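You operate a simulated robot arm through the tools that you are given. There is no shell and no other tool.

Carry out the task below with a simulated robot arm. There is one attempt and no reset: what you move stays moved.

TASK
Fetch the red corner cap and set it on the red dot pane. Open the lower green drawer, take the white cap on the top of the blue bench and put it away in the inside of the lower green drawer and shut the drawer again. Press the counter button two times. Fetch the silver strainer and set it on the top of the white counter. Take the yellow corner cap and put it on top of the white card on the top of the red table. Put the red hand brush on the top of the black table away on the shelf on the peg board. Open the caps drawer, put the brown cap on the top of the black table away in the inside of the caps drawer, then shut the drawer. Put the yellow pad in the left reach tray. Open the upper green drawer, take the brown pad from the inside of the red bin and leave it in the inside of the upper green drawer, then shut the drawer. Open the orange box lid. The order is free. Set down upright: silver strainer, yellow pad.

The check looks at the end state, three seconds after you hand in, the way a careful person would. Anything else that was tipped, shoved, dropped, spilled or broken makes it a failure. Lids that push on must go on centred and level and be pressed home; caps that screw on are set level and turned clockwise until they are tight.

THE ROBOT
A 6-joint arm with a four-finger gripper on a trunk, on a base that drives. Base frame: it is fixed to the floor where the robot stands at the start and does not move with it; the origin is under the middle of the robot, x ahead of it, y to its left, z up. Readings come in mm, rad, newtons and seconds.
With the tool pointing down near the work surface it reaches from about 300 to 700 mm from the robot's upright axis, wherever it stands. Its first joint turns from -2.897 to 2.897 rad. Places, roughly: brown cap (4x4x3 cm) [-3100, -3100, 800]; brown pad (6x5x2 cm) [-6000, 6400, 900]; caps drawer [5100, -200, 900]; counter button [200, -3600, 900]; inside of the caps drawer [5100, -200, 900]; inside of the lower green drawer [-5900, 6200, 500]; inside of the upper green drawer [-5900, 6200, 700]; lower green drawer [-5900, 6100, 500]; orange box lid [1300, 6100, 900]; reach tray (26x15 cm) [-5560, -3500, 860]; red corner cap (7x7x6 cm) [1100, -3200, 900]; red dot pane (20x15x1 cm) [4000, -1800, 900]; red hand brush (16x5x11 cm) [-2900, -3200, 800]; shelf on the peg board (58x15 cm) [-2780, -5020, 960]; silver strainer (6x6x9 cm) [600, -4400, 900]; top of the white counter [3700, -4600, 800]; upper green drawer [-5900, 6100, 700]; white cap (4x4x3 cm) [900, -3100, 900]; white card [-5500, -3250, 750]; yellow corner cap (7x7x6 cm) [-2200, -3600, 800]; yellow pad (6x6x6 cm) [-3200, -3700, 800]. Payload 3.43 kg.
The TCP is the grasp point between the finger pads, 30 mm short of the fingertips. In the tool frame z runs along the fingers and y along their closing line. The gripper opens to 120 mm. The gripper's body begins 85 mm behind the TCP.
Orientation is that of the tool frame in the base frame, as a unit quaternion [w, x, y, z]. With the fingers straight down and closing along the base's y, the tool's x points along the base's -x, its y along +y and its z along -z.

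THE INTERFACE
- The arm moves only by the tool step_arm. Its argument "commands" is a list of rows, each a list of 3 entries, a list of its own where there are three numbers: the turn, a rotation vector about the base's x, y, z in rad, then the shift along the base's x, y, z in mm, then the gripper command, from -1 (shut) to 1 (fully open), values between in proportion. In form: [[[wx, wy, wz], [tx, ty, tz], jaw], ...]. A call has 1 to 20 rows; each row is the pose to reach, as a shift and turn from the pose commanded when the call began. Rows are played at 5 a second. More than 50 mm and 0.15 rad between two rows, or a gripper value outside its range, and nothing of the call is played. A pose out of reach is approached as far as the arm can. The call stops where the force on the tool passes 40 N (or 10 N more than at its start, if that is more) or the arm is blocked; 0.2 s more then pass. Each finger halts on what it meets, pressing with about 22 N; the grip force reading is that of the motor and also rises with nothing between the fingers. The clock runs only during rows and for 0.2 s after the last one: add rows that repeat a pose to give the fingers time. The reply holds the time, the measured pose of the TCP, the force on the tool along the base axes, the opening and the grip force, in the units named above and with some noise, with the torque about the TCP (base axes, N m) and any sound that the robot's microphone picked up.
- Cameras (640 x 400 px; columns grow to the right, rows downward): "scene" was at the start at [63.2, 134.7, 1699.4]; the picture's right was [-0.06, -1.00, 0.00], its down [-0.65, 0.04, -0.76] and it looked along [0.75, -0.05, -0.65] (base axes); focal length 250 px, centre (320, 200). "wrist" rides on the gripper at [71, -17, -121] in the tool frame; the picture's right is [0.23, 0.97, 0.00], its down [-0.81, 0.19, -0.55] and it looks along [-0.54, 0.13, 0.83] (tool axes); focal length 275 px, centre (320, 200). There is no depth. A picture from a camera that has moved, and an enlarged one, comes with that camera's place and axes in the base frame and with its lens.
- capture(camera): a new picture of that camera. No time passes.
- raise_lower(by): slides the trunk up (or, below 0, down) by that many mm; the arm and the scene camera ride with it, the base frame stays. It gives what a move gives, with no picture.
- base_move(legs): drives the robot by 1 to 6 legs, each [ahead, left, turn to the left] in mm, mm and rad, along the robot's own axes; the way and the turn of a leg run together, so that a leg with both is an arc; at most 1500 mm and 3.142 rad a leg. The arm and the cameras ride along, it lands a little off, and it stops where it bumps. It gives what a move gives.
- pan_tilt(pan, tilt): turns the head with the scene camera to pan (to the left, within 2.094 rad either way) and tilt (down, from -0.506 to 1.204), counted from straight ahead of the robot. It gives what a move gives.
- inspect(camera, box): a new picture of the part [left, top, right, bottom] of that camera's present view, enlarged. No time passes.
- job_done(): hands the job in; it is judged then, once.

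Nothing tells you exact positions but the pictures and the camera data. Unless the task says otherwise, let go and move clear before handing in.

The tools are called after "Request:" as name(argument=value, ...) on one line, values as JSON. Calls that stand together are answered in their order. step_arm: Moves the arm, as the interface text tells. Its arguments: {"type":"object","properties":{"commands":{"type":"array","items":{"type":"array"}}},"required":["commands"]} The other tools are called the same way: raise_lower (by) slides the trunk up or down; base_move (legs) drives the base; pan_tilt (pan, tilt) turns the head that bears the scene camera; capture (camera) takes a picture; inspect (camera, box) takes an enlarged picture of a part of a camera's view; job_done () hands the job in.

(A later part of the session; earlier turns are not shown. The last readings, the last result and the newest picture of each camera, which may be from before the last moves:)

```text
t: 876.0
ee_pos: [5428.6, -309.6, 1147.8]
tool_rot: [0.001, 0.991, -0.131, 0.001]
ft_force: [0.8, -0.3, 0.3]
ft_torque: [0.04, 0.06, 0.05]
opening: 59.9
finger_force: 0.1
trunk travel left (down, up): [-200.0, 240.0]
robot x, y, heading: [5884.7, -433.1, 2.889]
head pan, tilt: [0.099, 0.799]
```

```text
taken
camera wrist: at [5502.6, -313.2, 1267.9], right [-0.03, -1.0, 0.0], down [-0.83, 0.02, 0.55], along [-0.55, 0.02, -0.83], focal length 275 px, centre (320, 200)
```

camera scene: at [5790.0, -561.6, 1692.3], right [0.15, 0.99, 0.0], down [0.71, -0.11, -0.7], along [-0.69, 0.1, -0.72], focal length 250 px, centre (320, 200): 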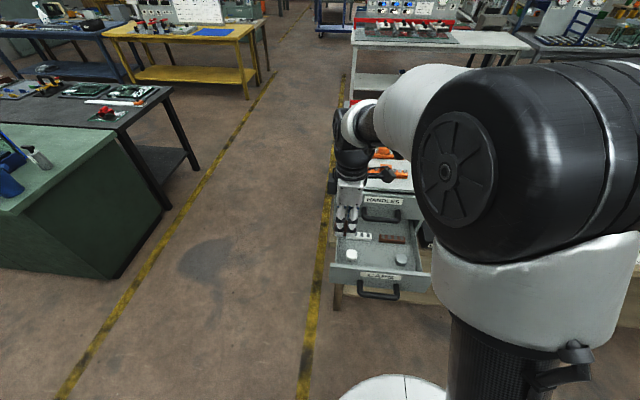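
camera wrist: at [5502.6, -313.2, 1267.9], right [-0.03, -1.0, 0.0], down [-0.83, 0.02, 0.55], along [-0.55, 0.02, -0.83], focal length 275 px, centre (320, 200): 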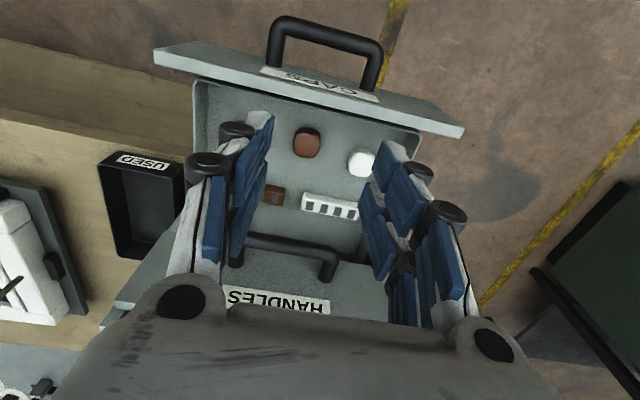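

The brown cap lies in the drawer. Now I close the gripper, tilt it slightly and place it in front of the CAPS bar handle to push the drawer shut.

Request:
step_arm(commands=[[[0, 0, 0], [37, -8, 0], -0.4], [[0, 0, 0], [74, -17, 0], -0.8], [[0.026, 0.097, 0], [109, -25, 0], -1], [[0.052, 0.193, 0], [109, -25, -30], -1], [[0.077, 0.29, 0], [109, -25, -70], -1], [[0.077, 0.29, 0], [109, -25, -115], -1], [[0.077, 0.29, 0], [109, -25, -160], -1], [[0.077, 0.29, 0], [109, -25, -200], -1], [[0.077, 0.29, 0], [109, -25, -220], -1], [[0.077, 0.29, 0], [109, -25, -220], -1]])

Request:
capture(camera="wrist")

Request:
capture(camera="scene")

```text
t: 878.1
ee_pos: [5536.5, -333.7, 926.5]
tool_rot: [-0.019, 0.98, -0.129, -0.148]
ft_force: [-0.5, 0.0, -0.7]
ft_torque: [0.0, 0.02, -0.02]
opening: 0.2
finger_force: 22.0
out of reach, approached as far as the arm can: row 5, 6
trunk travel left (down, up): [-200.0, 240.0]
robot x, y, heading: [5885.5, -436.7, 2.893]
head pan, tilt: [0.099, 0.799]
```

```text
taken
camera wrist: at [5642.5, -345.4, 1020.8], right [-0.04, -1.0, -0.07], down [-0.64, -0.03, 0.77], along [-0.77, 0.07, -0.64], focal length 275 px, centre (320, 200)
```

wrist: 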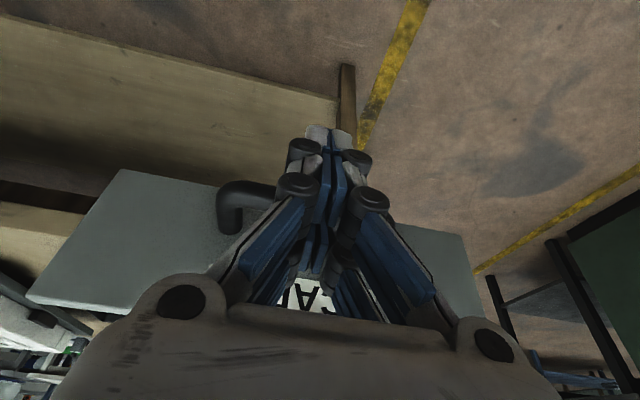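

```text
taken
camera scene: at [5790.0, -561.7, 1692.3], right [0.15, 0.99, 0.0], down [0.71, -0.11, -0.7], along [-0.69, 0.1, -0.72], focal length 250 px, centre (320, 200)
```

scene: 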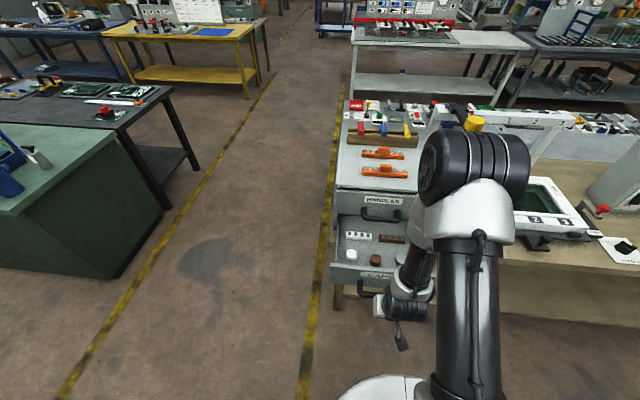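

Request:
step_arm(commands=[[[0, 0, 0], [-14.5, 3.9, 0], -1], [[0, 0, 0], [-29, 7.7, 0], -1], [[0, 0, 0], [-43.5, 11.6, 0], -1], [[0, 0, 0], [-58, 15.4, 0], -1], [[0, 0, 0], [-77.3, 20.6, 0], -1], [[0, 0, 0], [-96.6, 25.7, 0], -1], [[0, 0, 0], [-116, 30.8, 0], -1], [[0, 0, 0], [-135, 36, 0], -1], [[0, 0, 0], [-154.6, 41.1, 0], -1], [[0, 0, 0], [-174, 46.3, 0], -1], [[0, 0, 0], [-193, 51.4, 0], -1], [[0, 0, 0], [-208, 55.3, 0], -1], [[0, 0, 0], [-208, 55.3, 0], -1]])

Request:
capture(camera="scene")

Request:
capture(camera="wrist")

```text
t: 881.0
ee_pos: [5328.9, -279.3, 927.9]
tool_rot: [-0.019, 0.98, -0.128, -0.148]
ft_force: [0.4, 3.4, 12.7]
ft_torque: [0.15, 0.2, -0.09]
opening: 6.2
finger_force: 33.7
trunk travel left (down, up): [-200.0, 240.0]
robot x, y, heading: [5885.3, -432.6, 2.892]
head pan, tilt: [0.099, 0.799]
```

```text
taken
camera scene: at [5791.3, -561.5, 1692.4], right [0.15, 0.99, 0.0], down [0.71, -0.11, -0.7], along [-0.69, 0.1, -0.72], focal length 250 px, centre (320, 200)
```

scene: 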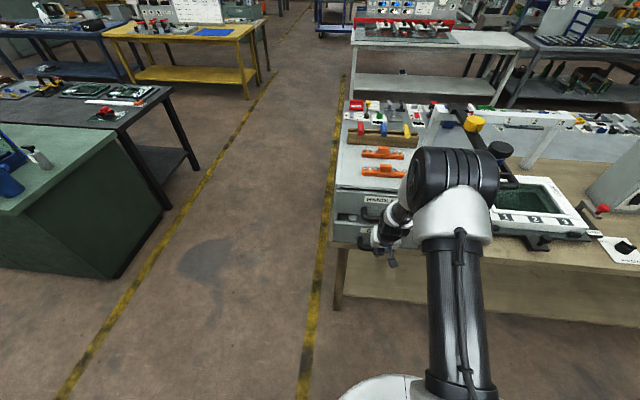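

```text
taken
camera wrist: at [5433.9, -290.3, 1021.6], right [-0.04, -1.0, -0.07], down [-0.64, -0.03, 0.77], along [-0.77, 0.07, -0.64], focal length 275 px, centre (320, 200)
```

wrist: 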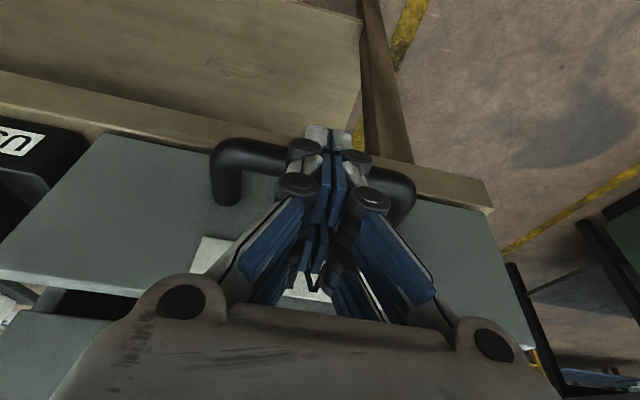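

Request:
step_arm(commands=[[[0, 0, 0], [-7.7, 2.1, 0], -1], [[0, 0, 0], [-15.5, 4.1, 0], -1], [[0, 0, 0], [-21, 5.7, 0], -1], [[0, 0, 0], [-26, 7, 0], -1], [[0, 0, 0], [-31, 8.2, 0], -1], [[0, 0, 0], [-36, 9.6, 0], -1], [[0, 0, 0], [-41, 10.9, 0], -1], [[0, 0, 0], [-46, 12.2, 0], -1]])

Request:
inspect(camera="scene", box=[310, 160, 450, 290])

Request:
capture(camera="wrist")

```text
t: 882.8
ee_pos: [5285.8, -266.8, 928.2]
tool_rot: [-0.019, 0.98, -0.129, -0.148]
ft_force: [5.1, 3.5, 18.5]
ft_torque: [0.15, 0.16, -0.06]
opening: 6.0
finger_force: 33.5
trunk travel left (down, up): [-200.0, 240.0]
robot x, y, heading: [5887.0, -433.3, 2.899]
head pan, tilt: [0.099, 0.799]
```

```text
3.08 times, centred on (380, 225) of scene
camera zoom: at [5792.7, -561.7, 1692.5], right [0.15, 0.99, 0.0], down [0.71, -0.11, -0.7], along [-0.69, 0.1, -0.72], focal length 770 px, centre (135, 123)
```

zoom: 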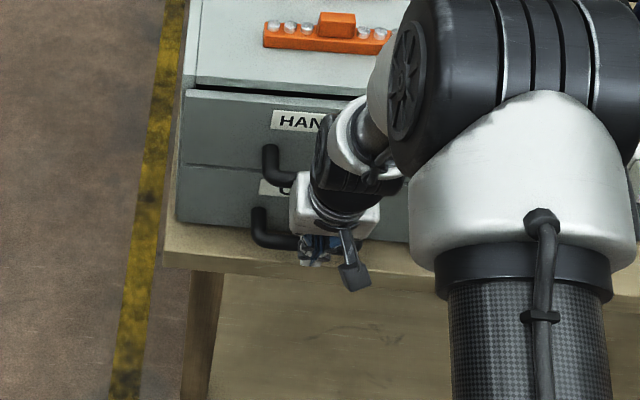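

```text
taken
camera wrist: at [5390.9, -278.9, 1021.7], right [-0.04, -1.0, -0.07], down [-0.64, -0.03, 0.77], along [-0.77, 0.07, -0.64], focal length 275 px, centre (320, 200)
```

wrist: 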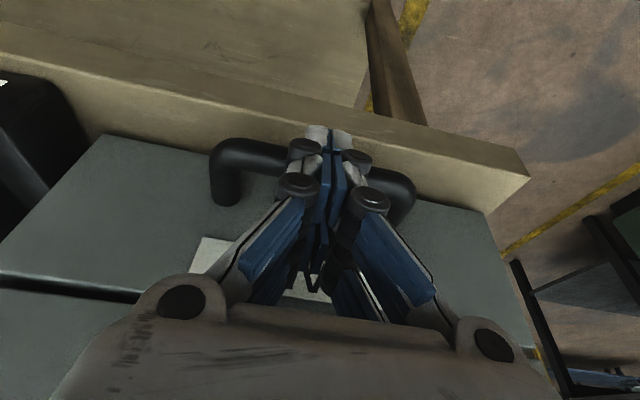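

Request:
step_arm(commands=[[[0, 0, 0], [-3, 0.8, 0], -1], [[0, 0, 0], [-6, 1.6, 0], -1], [[0, 0, 0], [-9, 2.4, 0], -1], [[0, 0, 0], [-12, 3.2, 0], -1], [[0, 0, 0], [-15, 4, 0], -1], [[0, 0, 0], [-18, 4.8, 0], -1], [[0, 0, 0], [-21, 5.6, 0], -1]])

Request:
inspect(camera="scene", box=[310, 160, 450, 290])

```text
t: 883.7
ee_pos: [5277.0, -265.3, 929.2]
tool_rot: [-0.019, 0.981, -0.128, -0.147]
ft_force: [10.0, -3.0, 14.2]
ft_torque: [-0.02, -0.19, -0.02]
opening: 5.9
finger_force: 33.4
trunk travel left (down, up): [-200.0, 240.0]
robot x, y, heading: [5887.4, -433.5, 2.893]
head pan, tilt: [0.099, 0.799]
stopped in row 4: the force on the tool passed its limit at 45 N (the readings are from after the stop); the commanded pose is now the measured one
```

```text
3.08 times, centred on (380, 225) of scene
camera zoom: at [5793.8, -562.7, 1692.3], right [0.15, 0.99, 0.0], down [0.71, -0.11, -0.7], along [-0.69, 0.1, -0.72], focal length 770 px, centre (135, 123)
```

zoom: 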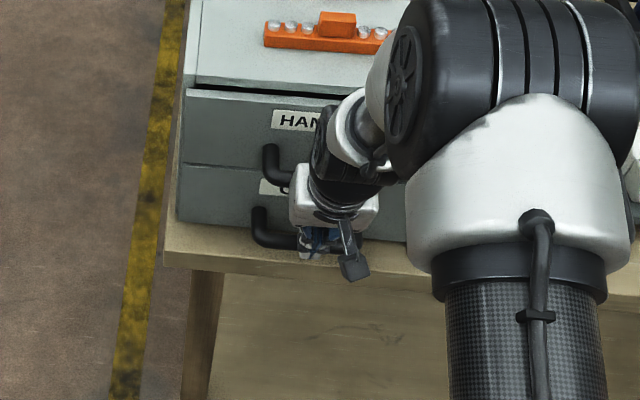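

The drawer is home. I open the fingers a little so as not to drag the handle, then back away and check.

Request:
step_arm(commands=[[[0, 0, 0], [2, -0.5, 0], -0.7], [[0, 0, 0], [4, -1, 0], -0.5], [[0, 0, 0], [10, -2.7, 0], -0.5], [[0, 0, 0], [30, -8, 0], -0.5], [[0, 0, 0], [70, -18.6, 0], -0.5], [[0, 0, 0], [110, -29, 20], -0.5], [[0, 0, 0], [140, -37, 55], -0.5], [[-0.026, -0.097, 0], [140, -37, 95], -0.5], [[-0.052, -0.193, 0], [130, -35, 140], -0.5], [[-0.077, -0.29, 0], [130, -35, 180], -0.3], [[-0.077, -0.29, 0], [130, -35, 225], 0]])

Request:
base_move(legs=[[-300, 0, 0]])

Request:
capture(camera="scene")

Request:
inspect(camera="scene", box=[280, 90, 420, 200])

```text
t: 885.1
ee_pos: [5385.8, -294.4, 934.8]
tool_rot: [-0.018, 0.983, -0.126, -0.132]
ft_force: [0.4, 0.9, 0.8]
ft_torque: [-0.06, 0.02, -0.02]
opening: 31.5
finger_force: 0.3
trunk travel left (down, up): [-200.0, 240.0]
robot x, y, heading: [5885.4, -436.6, 2.896]
head pan, tilt: [0.099, 0.799]
stopped in row 6: the force on the tool passed its limit at 54 N (the readings are from after the stop); the commanded pose is now the measured one
```

```text
t: 886.4
ee_pos: [5508.1, -327.2, 932.1]
tool_rot: [-0.019, 0.982, -0.127, -0.138]
ft_force: [1.6, 0.1, -12.2]
ft_torque: [-0.05, -0.17, 0.02]
opening: 30.3
finger_force: 0.0
trunk travel left (down, up): [-200.0, 240.0]
robot x, y, heading: [6012.6, -468.6, 2.894]
head pan, tilt: [0.099, 0.799]
stopped in leg 1: the force on the tool passed its limit at 103 N (the readings are from after the stop); the commanded pose is now the measured one
```

```text
taken
camera scene: at [5918.3, -594.5, 1692.0], right [0.15, 0.99, 0.0], down [0.71, -0.11, -0.7], along [-0.69, 0.1, -0.72], focal length 250 px, centre (320, 200)
```

scene: 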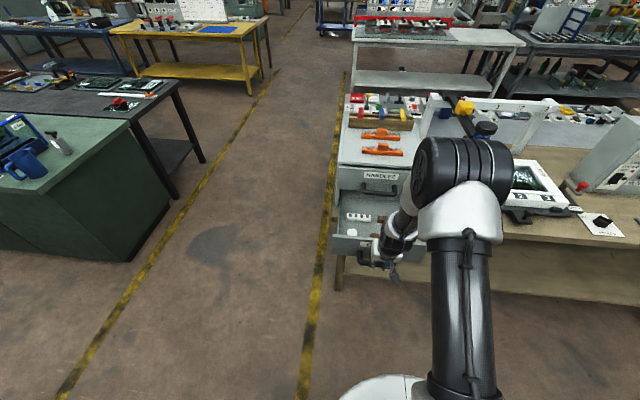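

```text
3.64 times, centred on (350, 145) of scene
camera zoom: at [5918.3, -594.5, 1692.0], right [0.15, 0.99, 0.0], down [0.71, -0.11, -0.7], along [-0.69, 0.1, -0.72], focal length 910 px, centre (211, 400)
```

zoom: 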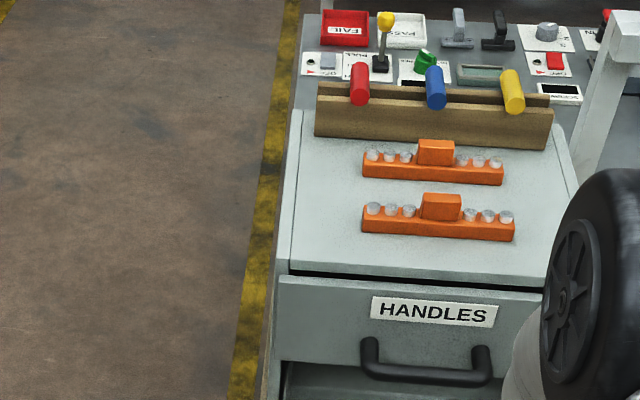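

The drawer came back out with the gripper – something is hooked. I look closely before moving further.

Request:
capture(camera="wrist")

Request:
inspect(camera="scene", box=[310, 180, 450, 300])

Request:
inspect(camera="wrist", box=[200, 90, 460, 260])

```text
taken
camera wrist: at [5611.6, -338.7, 1028.1], right [-0.03, -1.0, -0.07], down [-0.65, -0.03, 0.76], along [-0.76, 0.07, -0.65], focal length 275 px, centre (320, 200)
```

wrist: 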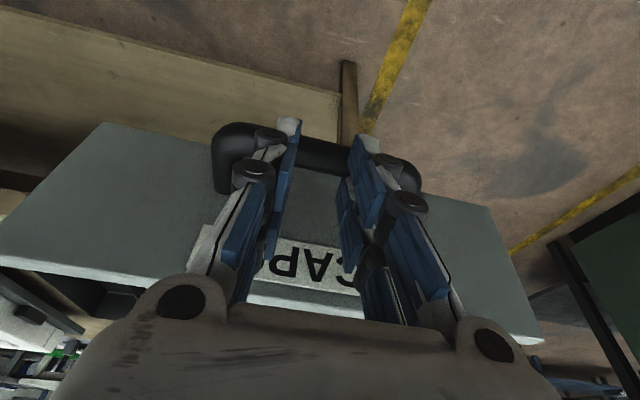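

```text
3.33 times, centred on (380, 240) of scene
camera zoom: at [5918.3, -594.5, 1692.0], right [0.15, 0.99, 0.0], down [0.71, -0.11, -0.7], along [-0.69, 0.1, -0.72], focal length 834 px, centre (120, 67)
```

zoom: 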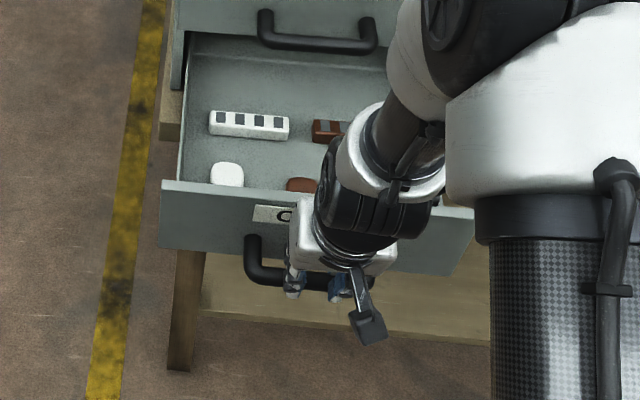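

```text
2.35 times, centred on (330, 175) of wrist
camera zoom: at [5611.6, -338.7, 1028.1], right [-0.03, -1.0, -0.07], down [-0.65, -0.03, 0.76], along [-0.76, 0.07, -0.65], focal length 648 px, centre (296, 259)
```

zoom: 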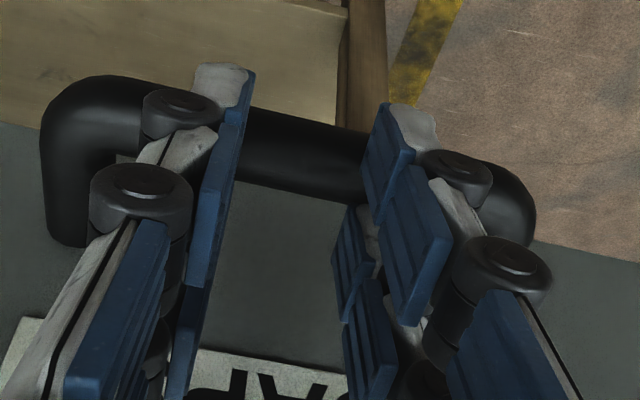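

The fingertips rode up over the bar and hooked it when leaving. I lift straight up to unhook, move clear, and will push again with the fingers lower so that the bar meets them fully.

Request:
step_arm(commands=[[[0, 0, 0], [-3, 1, 10], -0.5], [[0, 0, 0], [-3, 1, 30], -0.5], [[0, 0, 0], [-3, 1, 60], -0.7], [[0, 0, 0], [-3, 1, 80], -1], [[0, 0, 0], [-3, 1, 80], -1]])

Request:
capture(camera="wrist")

Request:
inspect(camera="scene", box=[310, 180, 450, 300])

```text
t: 886.8
ee_pos: [5508.8, -327.7, 932.7]
tool_rot: [-0.018, 0.983, -0.127, -0.134]
ft_force: [-6.5, 3.4, -19.2]
ft_torque: [0.35, 0.0, -0.02]
opening: 30.1
finger_force: 0.1
trunk travel left (down, up): [-200.0, 240.0]
robot x, y, heading: [6012.0, -464.5, 2.892]
head pan, tilt: [0.099, 0.799]
stopped in row 1: the force on the tool passed its limit at 49 N (the readings are from after the stop); the commanded pose is now the measured one
```

```text
taken
camera wrist: at [5611.4, -338.6, 1029.4], right [-0.03, -1.0, -0.06], down [-0.66, -0.03, 0.75], along [-0.75, 0.07, -0.66], focal length 275 px, centre (320, 200)
```

wrist: 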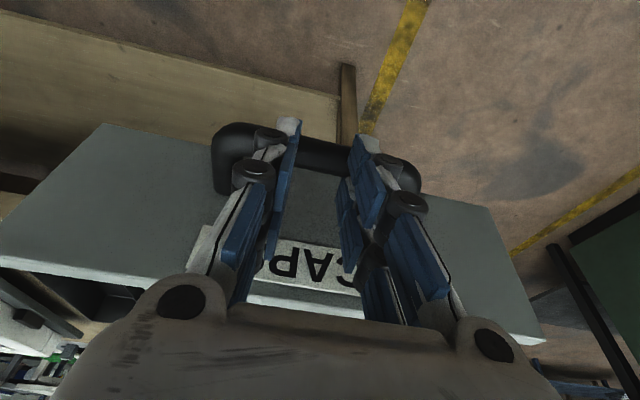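

```text
3.33 times, centred on (380, 240) of scene
camera zoom: at [5915.9, -593.8, 1692.0], right [0.15, 0.99, 0.0], down [0.71, -0.11, -0.7], along [-0.69, 0.1, -0.72], focal length 834 px, centre (120, 67)
```

zoom: 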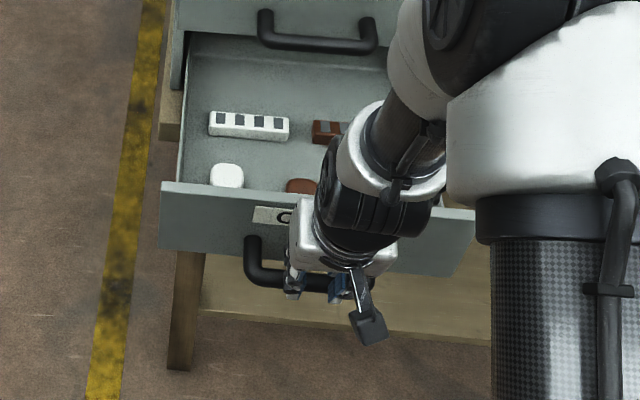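

Request:
step_arm(commands=[[[0, 0, 0], [-5, 1.3, 0], -0.5], [[0, 0, 0], [-10, 2.7, 0], -0.5], [[0, 0, 0], [-15, 4, 0], -0.5], [[0, 0, 0], [-15, 4, 0], -0.5]])

Request:
inspect(camera="wrist", box=[200, 90, 460, 260])

```text
t: 887.8
ee_pos: [5494.5, -324.9, 934.8]
tool_rot: [-0.019, 0.982, -0.127, -0.136]
ft_force: [0.4, 0.2, 0.0]
ft_torque: [0.02, 0.04, -0.01]
opening: 29.9
finger_force: 0.1
trunk travel left (down, up): [-200.0, 240.0]
robot x, y, heading: [6017.8, -469.0, 2.898]
head pan, tilt: [0.099, 0.799]
```

```text
2.35 times, centred on (330, 175) of wrist
camera zoom: at [5597.6, -336.0, 1032.1], right [-0.03, -1.0, -0.07], down [-0.66, -0.03, 0.75], along [-0.75, 0.07, -0.66], focal length 648 px, centre (296, 259)
```

zoom: 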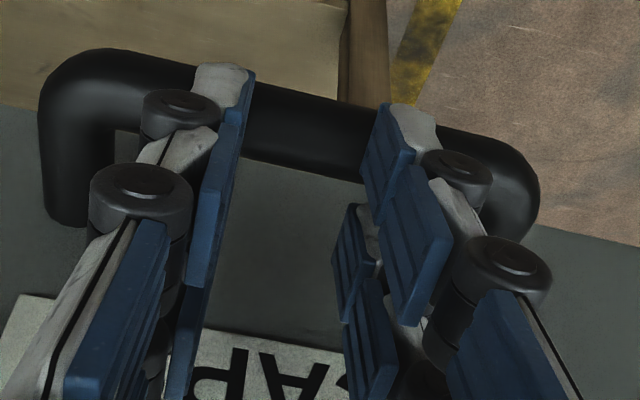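

The fingers are free now (inside the loop, no force). I lift straight up, then move back over the bar at height.

Request:
step_arm(commands=[[[0, 0, 0], [0, 0, 5], -0.5], [[0, 0, 0], [0, 0, 15], -0.5], [[0, 0, 0], [0, 0, 35], -0.6], [[0, 0, 0], [0, 0, 60], -0.8], [[0, 0, 0], [0, 0, 85], -1], [[0, 0, 0], [30, -8, 90], -1], [[0, 0, 0], [65, -17, 90], -1], [[0, 0, 0], [90, -24, 90], -1], [[0, 0, 0], [90, -24, 90], -1]])

Request:
capture(camera="wrist")

Request:
capture(camera="scene")

```text
t: 889.8
ee_pos: [5584.5, -347.7, 1021.6]
tool_rot: [-0.019, 0.983, -0.127, -0.134]
ft_force: [0.9, 0.6, -0.3]
ft_torque: [0.01, 0.02, 0.01]
opening: 0.1
finger_force: 21.7
trunk travel left (down, up): [-200.0, 240.0]
robot x, y, heading: [6011.9, -466.9, 2.893]
head pan, tilt: [0.099, 0.799]
```

```text
taken
camera wrist: at [5687.7, -358.6, 1119.0], right [-0.03, -1.0, -0.07], down [-0.66, -0.03, 0.75], along [-0.75, 0.07, -0.66], focal length 275 px, centre (320, 200)
```

wrist: 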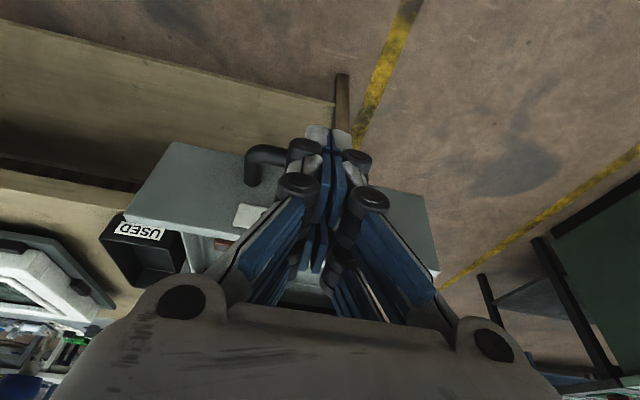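

```text
taken
camera scene: at [5918.3, -594.6, 1692.2], right [0.15, 0.99, 0.0], down [0.71, -0.11, -0.7], along [-0.69, 0.1, -0.72], focal length 250 px, centre (320, 200)
```

scene: 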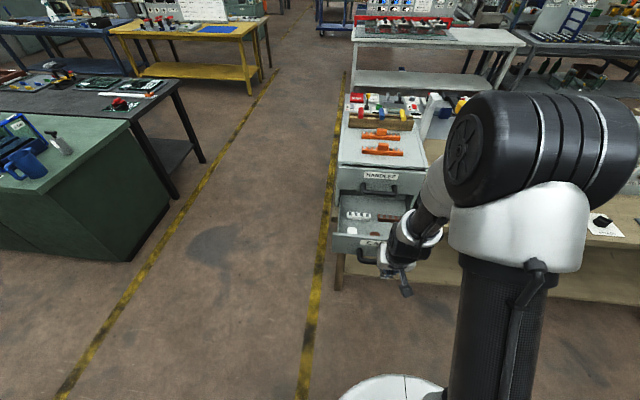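

Free again. I move the base slightly forward, lower the closed fingers well below the bar's top in front of it, and push again.

Request:
base_move(legs=[[60, 0, 0]])

Request:
step_arm(commands=[[[0, 0, 0], [30, -8, 0], -1], [[0, 0, 0], [62, -16.5, 0], -1], [[0, 0, 0], [62, -16.5, -45], -1], [[0, 0, 0], [62, -16.5, -90], -1], [[0, 0, 0], [62, -16.5, -125], -1], [[0, 0, 0], [62, -16.5, -140], -1], [[0, 0, 0], [62, -16.5, -140], -1]])

Request:
capture(camera="wrist")

```text
t: 890.7
ee_pos: [5526.3, -333.0, 1022.1]
tool_rot: [-0.019, 0.983, -0.126, -0.134]
ft_force: [-0.8, 0.5, -0.1]
ft_torque: [0.0, -0.03, 0.0]
opening: 0.0
finger_force: 22.0
trunk travel left (down, up): [-200.0, 240.0]
robot x, y, heading: [5956.6, -456.8, 2.89]
head pan, tilt: [0.099, 0.799]
```

```text
t: 892.3
ee_pos: [5590.7, -348.8, 883.2]
tool_rot: [-0.019, 0.983, -0.127, -0.134]
ft_force: [-0.2, 0.4, -0.8]
ft_torque: [-0.01, 0.0, 0.03]
opening: 0.0
finger_force: 21.6
trunk travel left (down, up): [-200.0, 240.0]
robot x, y, heading: [5958.6, -450.6, 2.894]
head pan, tilt: [0.099, 0.799]
```

```text
taken
camera wrist: at [5693.4, -359.9, 979.3], right [-0.03, -1.0, -0.07], down [-0.66, -0.03, 0.75], along [-0.75, 0.07, -0.66], focal length 275 px, centre (320, 200)
```

wrist: 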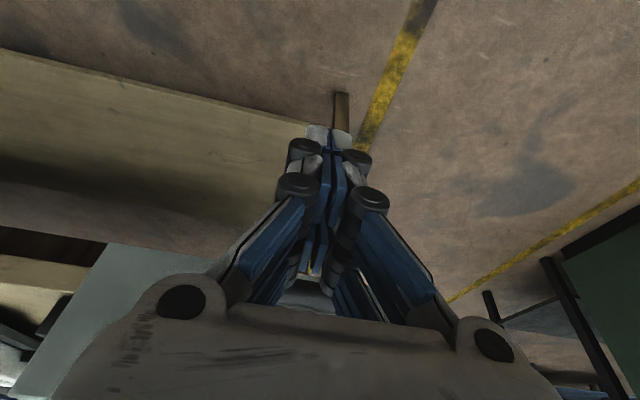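

Request:
step_arm(commands=[[[0, 0, 0], [-19.3, 5.1, 0], -1], [[0, 0, 0], [-38.6, 10.3, 0], -1], [[0, 0, 0], [-53, 14, 0], -1], [[0, 0, 0], [-67.6, 18, 0], -1], [[0, 0, 0], [-82, 21.8, 0], -1], [[0, 0, 0], [-101, 27, 0], -1], [[0, 0, 0], [-120, 32, 0], -1], [[0, 0, 0], [-140, 37, 0], -1], [[0, 0, 0], [-159, 42.4, 0], -1], [[0, 0, 0], [-178, 47.5, 0], -1], [[0, 0, 0], [-198, 52.6, 0], -1], [[0, 0, 0], [-217, 57.8, 0], -1], [[0, 0, 0], [-236, 63, 0], -1], [[0, 0, 0], [-256, 68, 0], -1], [[0, 0, 0], [-268, 71.3, 0], -1], [[0, 0, 0], [-268, 71.3, 0], -1]])

Request:
capture(camera="wrist")

Request:
inspect(camera="scene", box=[310, 160, 450, 290])

```text
t: 895.7
ee_pos: [5321.7, -276.6, 882.8]
tool_rot: [-0.02, 0.983, -0.127, -0.135]
ft_force: [-1.2, 0.0, -0.2]
ft_torque: [0.01, 0.02, 0.04]
opening: 0.0
finger_force: 33.3
trunk travel left (down, up): [-200.0, 240.0]
robot x, y, heading: [5957.1, -453.8, 2.895]
head pan, tilt: [0.099, 0.799]
```

```text
taken
camera wrist: at [5424.5, -288.1, 980.5], right [-0.03, -1.0, -0.07], down [-0.66, -0.03, 0.75], along [-0.75, 0.07, -0.66], focal length 275 px, centre (320, 200)
```

wrist: 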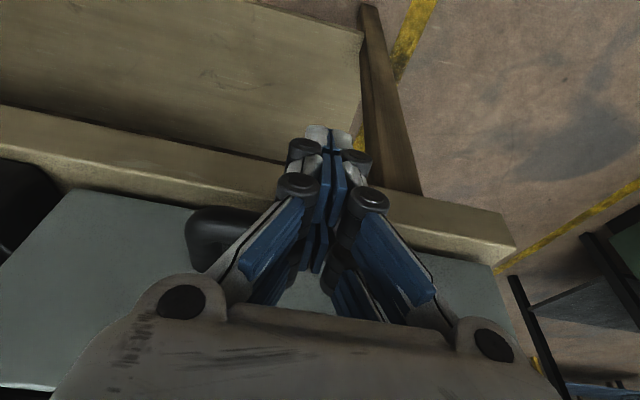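

```text
3.08 times, centred on (380, 225) of scene
camera zoom: at [5861.0, -579.9, 1692.3], right [0.15, 0.99, 0.0], down [0.71, -0.11, -0.7], along [-0.69, 0.1, -0.72], focal length 770 px, centre (135, 123)
```

zoom: 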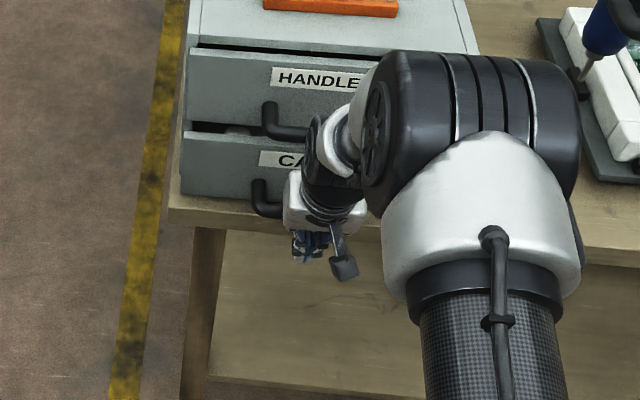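

Request:
step_arm(commands=[[[0, 0, 0], [-9.7, 2.6, 0], -1], [[0, 0, 0], [-19.3, 5.1, 0], -1], [[0, 0, 0], [-26, 7, 0], -1], [[0, 0, 0], [-31, 8.2, 0], -1], [[0, 0, 0], [-35, 9.3, 0], -1], [[0, 0, 0], [-39, 10.4, 0], -1], [[0, 0, 0], [-43, 11.4, 0], -1], [[0, 0, 0], [-47, 12.5, 0], -1], [[0, 0, 0], [-51, 13.6, 0], -1]])

Request:
inspect(camera="scene", box=[310, 160, 450, 290])

```text
t: 897.0
ee_pos: [5296.1, -271.2, 874.8]
tool_rot: [-0.017, 0.984, -0.128, -0.122]
ft_force: [8.6, -2.3, -5.0]
ft_torque: [0.01, 0.03, -0.03]
opening: 6.2
finger_force: 33.3
trunk travel left (down, up): [-200.0, 240.0]
robot x, y, heading: [5958.2, -452.5, 2.886]
head pan, tilt: [0.099, 0.799]
stopped in row 6: the force on the tool passed its limit at 44 N (the readings are from after the stop); the commanded pose is now the measured one
```

```text
3.08 times, centred on (380, 225) of scene
camera zoom: at [5860.2, -579.7, 1692.0], right [0.15, 0.99, 0.0], down [0.71, -0.11, -0.7], along [-0.69, 0.1, -0.72], focal length 770 px, centre (135, 123)
```

zoom: 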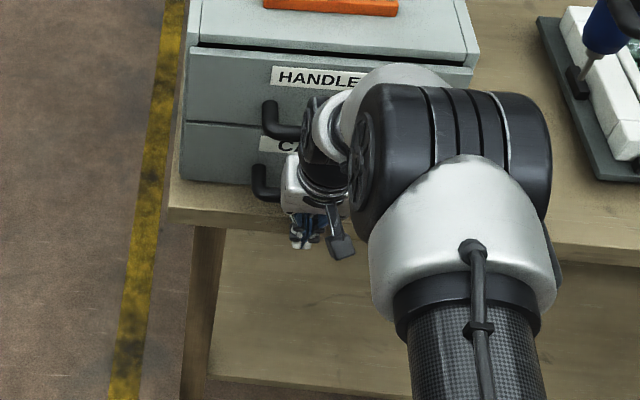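

Flush now. I retract straight back a little and check that the drawer stays shut.

Request:
step_arm(commands=[[[0, 0, 0], [4, -1, 0], -1], [[0, 0, 0], [10, -2.7, 0], -1], [[0, 0, 0], [25, -6.7, 0], -1], [[0, 0, 0], [50, -13.3, 0], -1], [[0, 0, 0], [50, -13.3, 0], -1]])

Request:
inspect(camera="scene", box=[310, 160, 450, 290])

Request:
capture(camera="wrist")

```text
t: 898.2
ee_pos: [5343.5, -283.3, 880.2]
tool_rot: [-0.018, 0.984, -0.128, -0.127]
ft_force: [0.0, 0.1, -0.4]
ft_torque: [0.0, -0.01, 0.0]
opening: 0.0
finger_force: 33.2
trunk travel left (down, up): [-200.0, 240.0]
robot x, y, heading: [5954.4, -452.3, 2.888]
head pan, tilt: [0.099, 0.799]
```

```text
3.08 times, centred on (380, 225) of scene
camera zoom: at [5861.2, -580.0, 1692.2], right [0.15, 0.99, 0.0], down [0.71, -0.11, -0.7], along [-0.69, 0.1, -0.72], focal length 770 px, centre (135, 123)
```

zoom: 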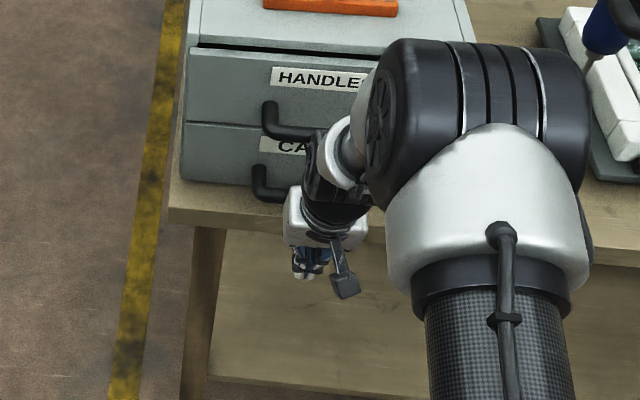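

```text
taken
camera wrist: at [5444.8, -293.5, 978.5], right [-0.03, -1.0, -0.06], down [-0.67, -0.02, 0.74], along [-0.74, 0.07, -0.67], focal length 275 px, centre (320, 200)
```

wrist: 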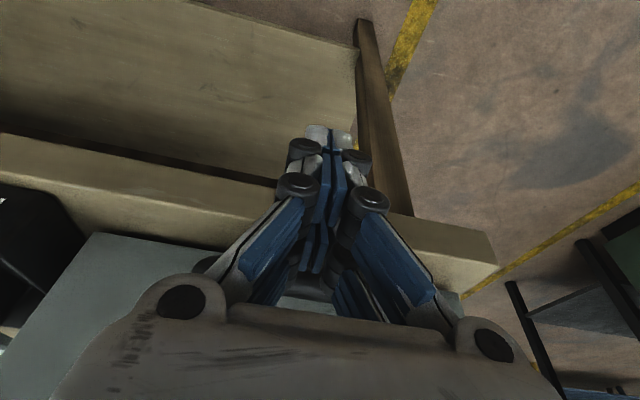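

Request:
base_move(legs=[[-350, 0, 0]])

Request:
step_arm(commands=[[[-0.035, -0.124, 0], [0, 0, 40], -1], [[-0.0687, -0.248, 0], [0, 0, 85], -0.6], [[-0.0687, -0.248, 0], [0, 0, 130], -0.3], [[-0.0687, -0.248, 0], [0, 0, 175], 0], [[-0.0687, -0.248, 0], [0, 0, 220], 0], [[-0.0687, -0.248, 0], [10, -3, 265], 0], [[-0.0687, -0.248, 0], [20, -6, 290], 0]])

Request:
capture(camera="scene")

Request:
inspect(camera="scene", box=[290, 80, 430, 200])

```text
t: 900.4
ee_pos: [5676.7, -368.2, 881.0]
tool_rot: [-0.018, 0.984, -0.126, -0.127]
ft_force: [0.0, 0.2, -0.2]
ft_torque: [0.01, 0.02, -0.01]
opening: 0.0
finger_force: 33.3
trunk travel left (down, up): [-200.0, 240.0]
robot x, y, heading: [6290.6, -538.5, 2.89]
head pan, tilt: [0.099, 0.799]
```

```text
t: 902.0
ee_pos: [5697.1, -377.3, 1169.4]
tool_rot: [0.0, 0.992, -0.129, 0.0]
ft_force: [0.1, 0.1, -0.2]
ft_torque: [0.01, 0.01, 0.0]
opening: 59.9
finger_force: 0.1
trunk travel left (down, up): [-200.0, 240.0]
robot x, y, heading: [6295.1, -537.0, 2.892]
head pan, tilt: [0.099, 0.799]
```

```text
taken
camera scene: at [6196.4, -665.0, 1692.3], right [0.15, 0.99, 0.0], down [0.71, -0.11, -0.7], along [-0.69, 0.1, -0.72], focal length 250 px, centre (320, 200)
```

scene: 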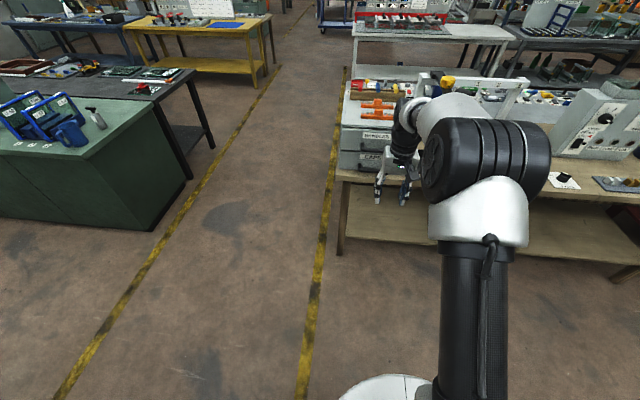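

```text
3.33 times, centred on (360, 140) of scene
camera zoom: at [6196.4, -665.0, 1692.3], right [0.15, 0.99, 0.0], down [0.71, -0.11, -0.7], along [-0.69, 0.1, -0.72], focal length 834 px, centre (187, 400)
```

zoom: 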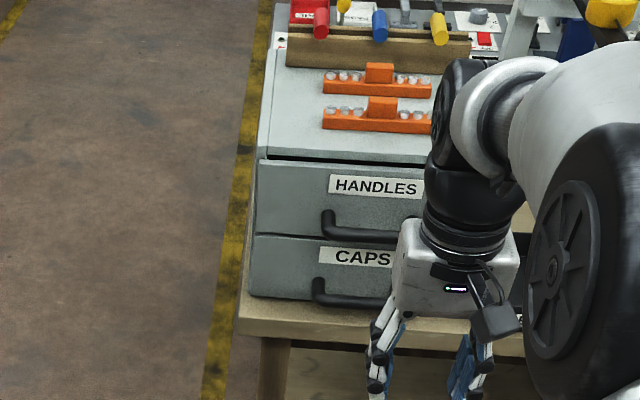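

Request:
inspect(camera="scene", box=[325, 115, 405, 175])

```text
6.67 times, centred on (365, 145) of scene
camera zoom: at [6196.4, -665.0, 1692.3], right [0.15, 0.99, 0.0], down [0.71, -0.11, -0.7], along [-0.69, 0.1, -0.72], focal length 1667 px, centre (20, 567)
```

zoom: 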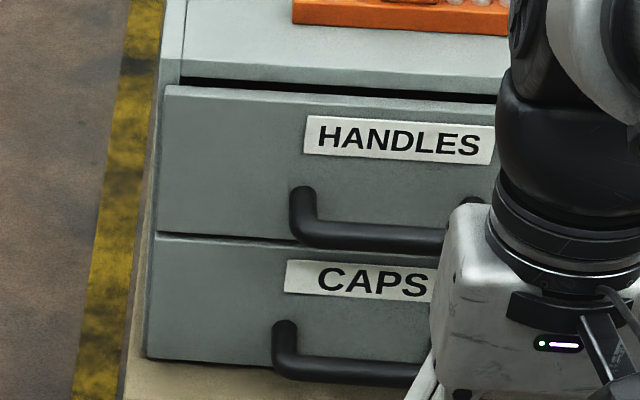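

The caps drawer is shut flush. Next I head to the far (north-west) side for the orange box and green drawers; first I return along the corridor to the start area and look north.

Request:
base_move(legs=[[0, 0, 1.56], [990, 0, 0], [0, 0, -1.571], [1500, 0, 0], [1500, 0, 0], [1500, 0, 0]])

Request:
base_move(legs=[[1500, 0, 0], [150, 0, 0], [0, 0, -1.571]])

Request:
pan_tilt(pan=0.3, tilt=0.3)

Request:
capture(camera="scene")

```text
t: 935.6
ee_pos: [1098.6, -342.1, 1169.0]
tool_rot: [0.0, 0.994, -0.112, 0.001]
ft_force: [-1.2, -0.1, -0.8]
ft_torque: [0.01, 0.01, -0.03]
opening: 59.7
finger_force: 0.1
trunk travel left (down, up): [-200.0, 240.0]
robot x, y, heading: [1702.1, -478.3, 2.927]
head pan, tilt: [0.099, 0.799]
```

```text
t: 947.8
ee_pos: [242.9, 466.2, 1169.1]
tool_rot: [0.001, -0.623, 0.782, 0.0]
ft_force: [0.2, 0.4, -0.3]
ft_torque: [0.02, -0.01, 0.0]
opening: 60.0
finger_force: 0.0
trunk travel left (down, up): [-200.0, 240.0]
robot x, y, heading: [102.4, -134.9, 1.353]
head pan, tilt: [0.099, 0.799]
```

```text
t: 948.7
ee_pos: [244.2, 465.7, 1169.7]
tool_rot: [0.0, -0.623, 0.782, -0.001]
ft_force: [0.1, -0.1, 0.6]
ft_torque: [0.01, -0.03, -0.03]
opening: 60.1
finger_force: 0.0
trunk travel left (down, up): [-200.0, 240.0]
robot x, y, heading: [104.5, -133.4, 1.354]
head pan, tilt: [0.3, 0.3]
```

```text
taken
camera scene: at [-46.8, -30.6, 1736.5], right [1.0, 0.08, 0.0], down [0.02, -0.3, -0.96], along [-0.08, 0.95, -0.3], focal length 250 px, centre (320, 200)
```

scene: 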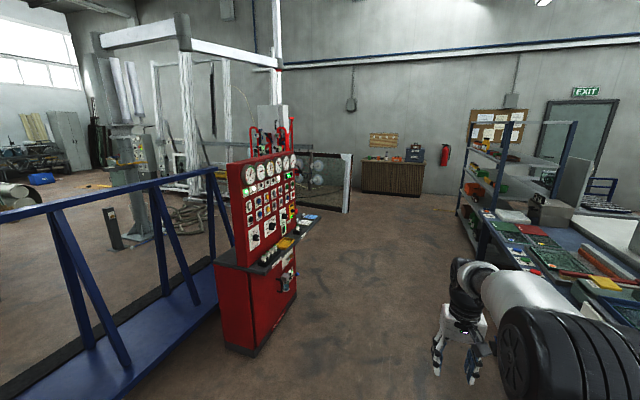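

Request:
base_move(legs=[[0, 0, -0.043], [0, 430, 0], [1450, 0, 0], [1450, 0, 0], [1450, 0, 0], [800, 0, 0]])

Request:
pan_tilt(pan=0.3, tilt=0.5)

Request:
capture(camera="scene")

Request:
pan_tilt(pan=1.5, tilt=0.35)

Request:
capture(camera="scene")

```text
t: 975.9
ee_pos: [1186.0, 5499.4, 1169.9]
tool_rot: [-0.001, -0.608, 0.794, 0.001]
ft_force: [-0.9, 0.6, -0.4]
ft_torque: [-0.02, 0.02, 0.0]
opening: 59.8
finger_force: 0.2
trunk travel left (down, up): [-200.0, 240.0]
robot x, y, heading: [1021.9, 4906.0, 1.315]
head pan, tilt: [0.3, 0.3]
```

```text
t: 976.6
ee_pos: [1186.4, 5500.4, 1169.7]
tool_rot: [0.001, -0.609, 0.793, 0.0]
ft_force: [0.7, 0.1, -0.5]
ft_torque: [-0.01, 0.02, -0.03]
opening: 60.1
finger_force: 0.0
trunk travel left (down, up): [-200.0, 240.0]
robot x, y, heading: [1024.4, 4909.7, 1.312]
head pan, tilt: [0.3, 0.499]
```

```text
taken
camera scene: at [876.8, 5013.3, 1718.3], right [1.0, 0.04, 0.0], down [0.02, -0.48, -0.88], along [-0.04, 0.88, -0.48], focal length 250 px, centre (320, 200)
```

scene: 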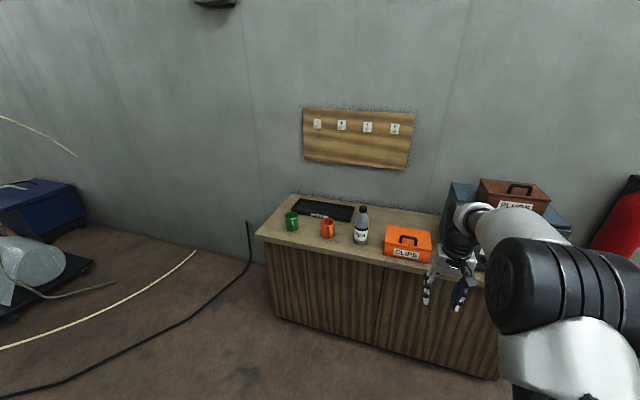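

```text
t: 978.0
ee_pos: [1186.1, 5500.9, 1170.0]
tool_rot: [0.0, -0.608, 0.794, 0.0]
ft_force: [-0.5, -0.4, 0.0]
ft_torque: [-0.02, -0.01, 0.0]
opening: 59.9
finger_force: 0.1
trunk travel left (down, up): [-200.0, 240.0]
robot x, y, heading: [1023.5, 4910.0, 1.317]
head pan, tilt: [1.499, 0.351]
```

```text
taken
camera scene: at [792.7, 4952.5, 1731.9], right [0.32, 0.95, 0.0], down [0.33, -0.11, -0.94], along [-0.89, 0.3, -0.34], focal length 250 px, centre (320, 200)
```

scene: 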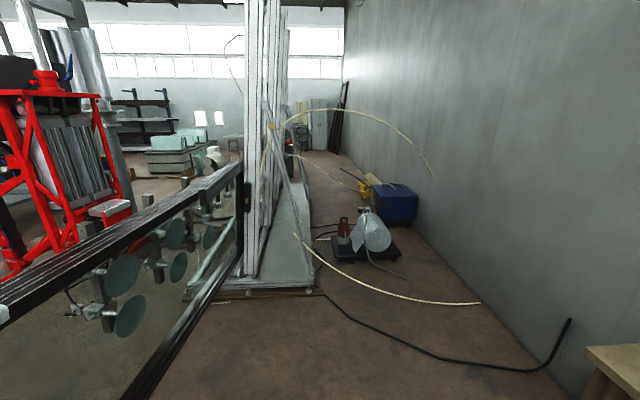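

The orange "CLIPS" box with a black handle is on the counter. I retract the arm a bit, approach, and look closely at how its lid opens.

Request:
step_arm(commands=[[[0, 0, 0], [-12, -45, 10], 0], [[0, 0, 0], [-24, -90, 20], 0], [[0, 0, 0], [-36, -135, 30], 0], [[0, 0, 0], [-45, -165, 40], 0]])

Request:
base_move(legs=[[600, 0, 0]])

Request:
pan_tilt(pan=-0.1, tilt=0.7)

Request:
capture(camera="scene")

Request:
capture(camera="wrist")

```text
t: 979.0
ee_pos: [1142.2, 5332.4, 1209.3]
tool_rot: [-0.001, -0.609, 0.793, -0.001]
ft_force: [0.4, -0.5, 0.2]
ft_torque: [0.02, 0.0, -0.03]
opening: 59.8
finger_force: 0.0
trunk travel left (down, up): [-200.0, 240.0]
robot x, y, heading: [1021.2, 4912.3, 1.312]
head pan, tilt: [1.499, 0.351]
```

```text
t: 982.4
ee_pos: [1293.5, 5913.5, 1210.2]
tool_rot: [-0.001, -0.608, 0.794, 0.0]
ft_force: [0.1, -0.7, -1.0]
ft_torque: [-0.04, 0.01, -0.02]
opening: 60.2
finger_force: 0.1
trunk travel left (down, up): [-200.0, 240.0]
robot x, y, heading: [1170.6, 5484.8, 1.314]
head pan, tilt: [1.499, 0.351]
```

```text
t: 984.0
ee_pos: [1293.0, 5913.0, 1209.7]
tool_rot: [0.001, -0.608, 0.794, 0.0]
ft_force: [-0.4, 0.7, -0.3]
ft_torque: [0.01, -0.02, 0.01]
opening: 60.0
finger_force: 0.0
trunk travel left (down, up): [-200.0, 240.0]
robot x, y, heading: [1173.4, 5487.0, 1.314]
head pan, tilt: [-0.099, 0.7]
```

```text
taken
camera scene: at [1062.1, 5581.7, 1700.5], right [0.94, -0.35, 0.0], down [-0.22, -0.6, -0.77], along [0.27, 0.72, -0.64], focal length 250 px, centre (320, 200)
```

scene: 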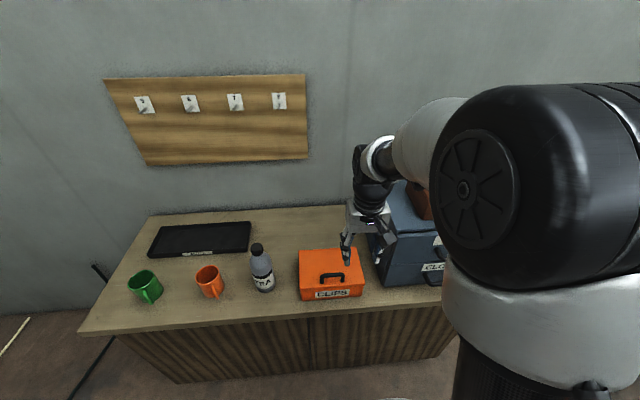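

```text
taken
camera wrist: at [1292.3, 5838.2, 1330.2], right [-1.0, 0.03, 0.0], down [0.03, 0.83, 0.55], along [0.02, 0.55, -0.83], focal length 275 px, centre (320, 200)
```

wrist: 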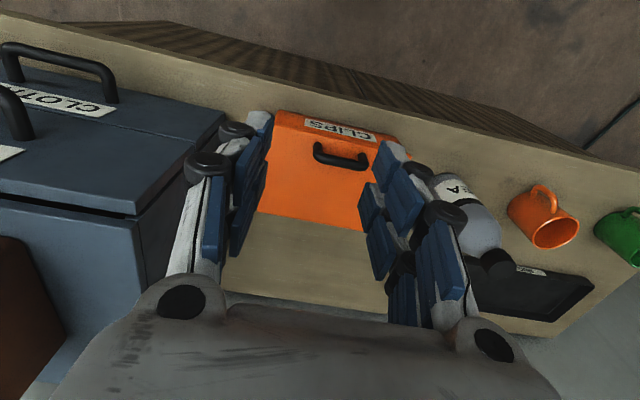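

Request:
inspect(camera="wrist", box=[220, 80, 440, 250])

Request:
inspect(camera="scene", box=[270, 220, 400, 320])

```text
2.35 times, centred on (330, 165) of wrist
camera zoom: at [1292.3, 5838.2, 1330.2], right [-1.0, 0.03, 0.0], down [0.03, 0.83, 0.55], along [0.02, 0.55, -0.83], focal length 648 px, centre (296, 282)
```

zoom: 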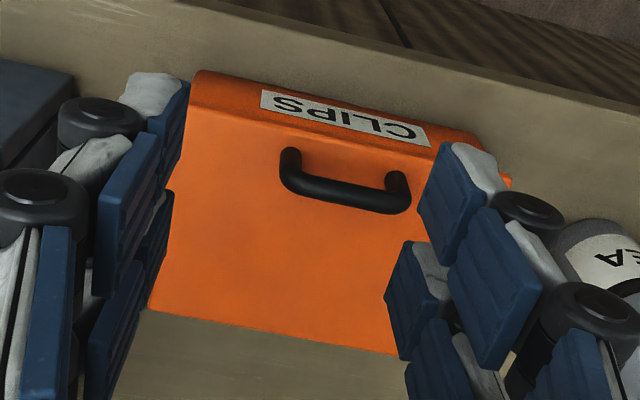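

```text
4.00 times, centred on (335, 270) of scene
camera zoom: at [1062.1, 5581.7, 1700.5], right [0.94, -0.35, 0.0], down [-0.22, -0.6, -0.77], along [0.27, 0.72, -0.64], focal length 1000 px, centre (260, -80)
```

zoom: 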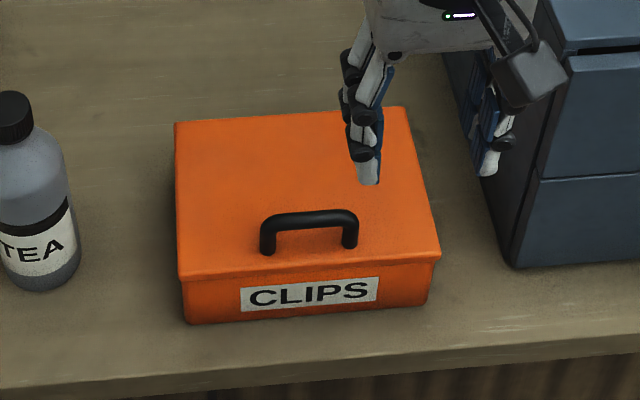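

The box lid is hinged at the back with a small bar handle at the front. I plan to grip the bar with a nearly horizontal gripper and swing it up and back. First I turn the gripper sideways and position the base.

Request:
step_arm(commands=[[[0, 0, 0.145], [-5, -10, 0], 0], [[0, 0, 0.29], [-10, -20, 0], 0], [[0, 0, 0.435], [-15, -30, 0], 0], [[0, 0, 0.58], [-20, -40, 0], 0], [[0, 0, 0.725], [-25, -50, 0], 0], [[0, 0, 0.87], [-30, -55, 0], 0], [[0, 0, 1.015], [-30, -55, 0], 0], [[0, 0, 1.16], [-30, -55, 0], 0], [[0, 0, 1.305], [-30, -55, 0], 0], [[0, 0, 1.45], [-30, -55, 0], 0], [[0, 0, 1.574], [-30, -55, 0], 0]])

Request:
base_move(legs=[[-60, -110, 0]])

Request:
capture(camera="wrist")

```text
t: 986.4
ee_pos: [1263.0, 5858.7, 1210.3]
tool_rot: [-0.001, 0.992, -0.129, 0.0]
ft_force: [0.2, 0.0, -0.4]
ft_torque: [-0.03, -0.02, -0.01]
opening: 60.0
finger_force: 0.1
trunk travel left (down, up): [-200.0, 240.0]
robot x, y, heading: [1174.6, 5484.6, 1.313]
head pan, tilt: [-0.099, 0.7]
```

```text
t: 987.7
ee_pos: [1354.4, 5770.8, 1207.6]
tool_rot: [0.0, 0.991, -0.131, 0.0]
ft_force: [0.5, 0.0, -0.8]
ft_torque: [0.06, 0.06, 0.0]
opening: 60.0
finger_force: 0.0
trunk travel left (down, up): [-200.0, 240.0]
robot x, y, heading: [1264.9, 5398.5, 1.312]
head pan, tilt: [-0.099, 0.7]
```

```text
taken
camera wrist: at [1429.0, 5767.6, 1330.2], right [-0.03, -1.0, 0.0], down [-0.83, 0.03, 0.55], along [-0.55, 0.02, -0.83], focal length 275 px, centre (320, 200)
```

wrist: 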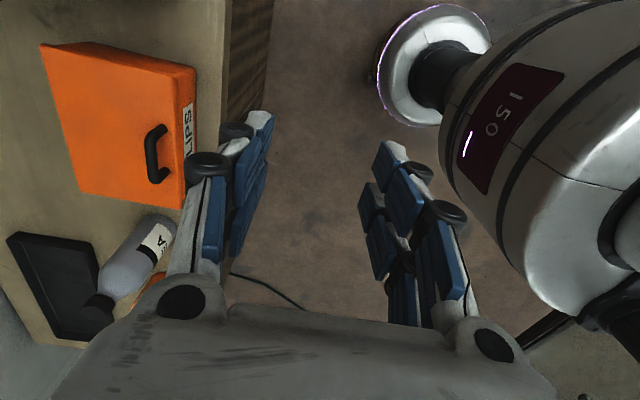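

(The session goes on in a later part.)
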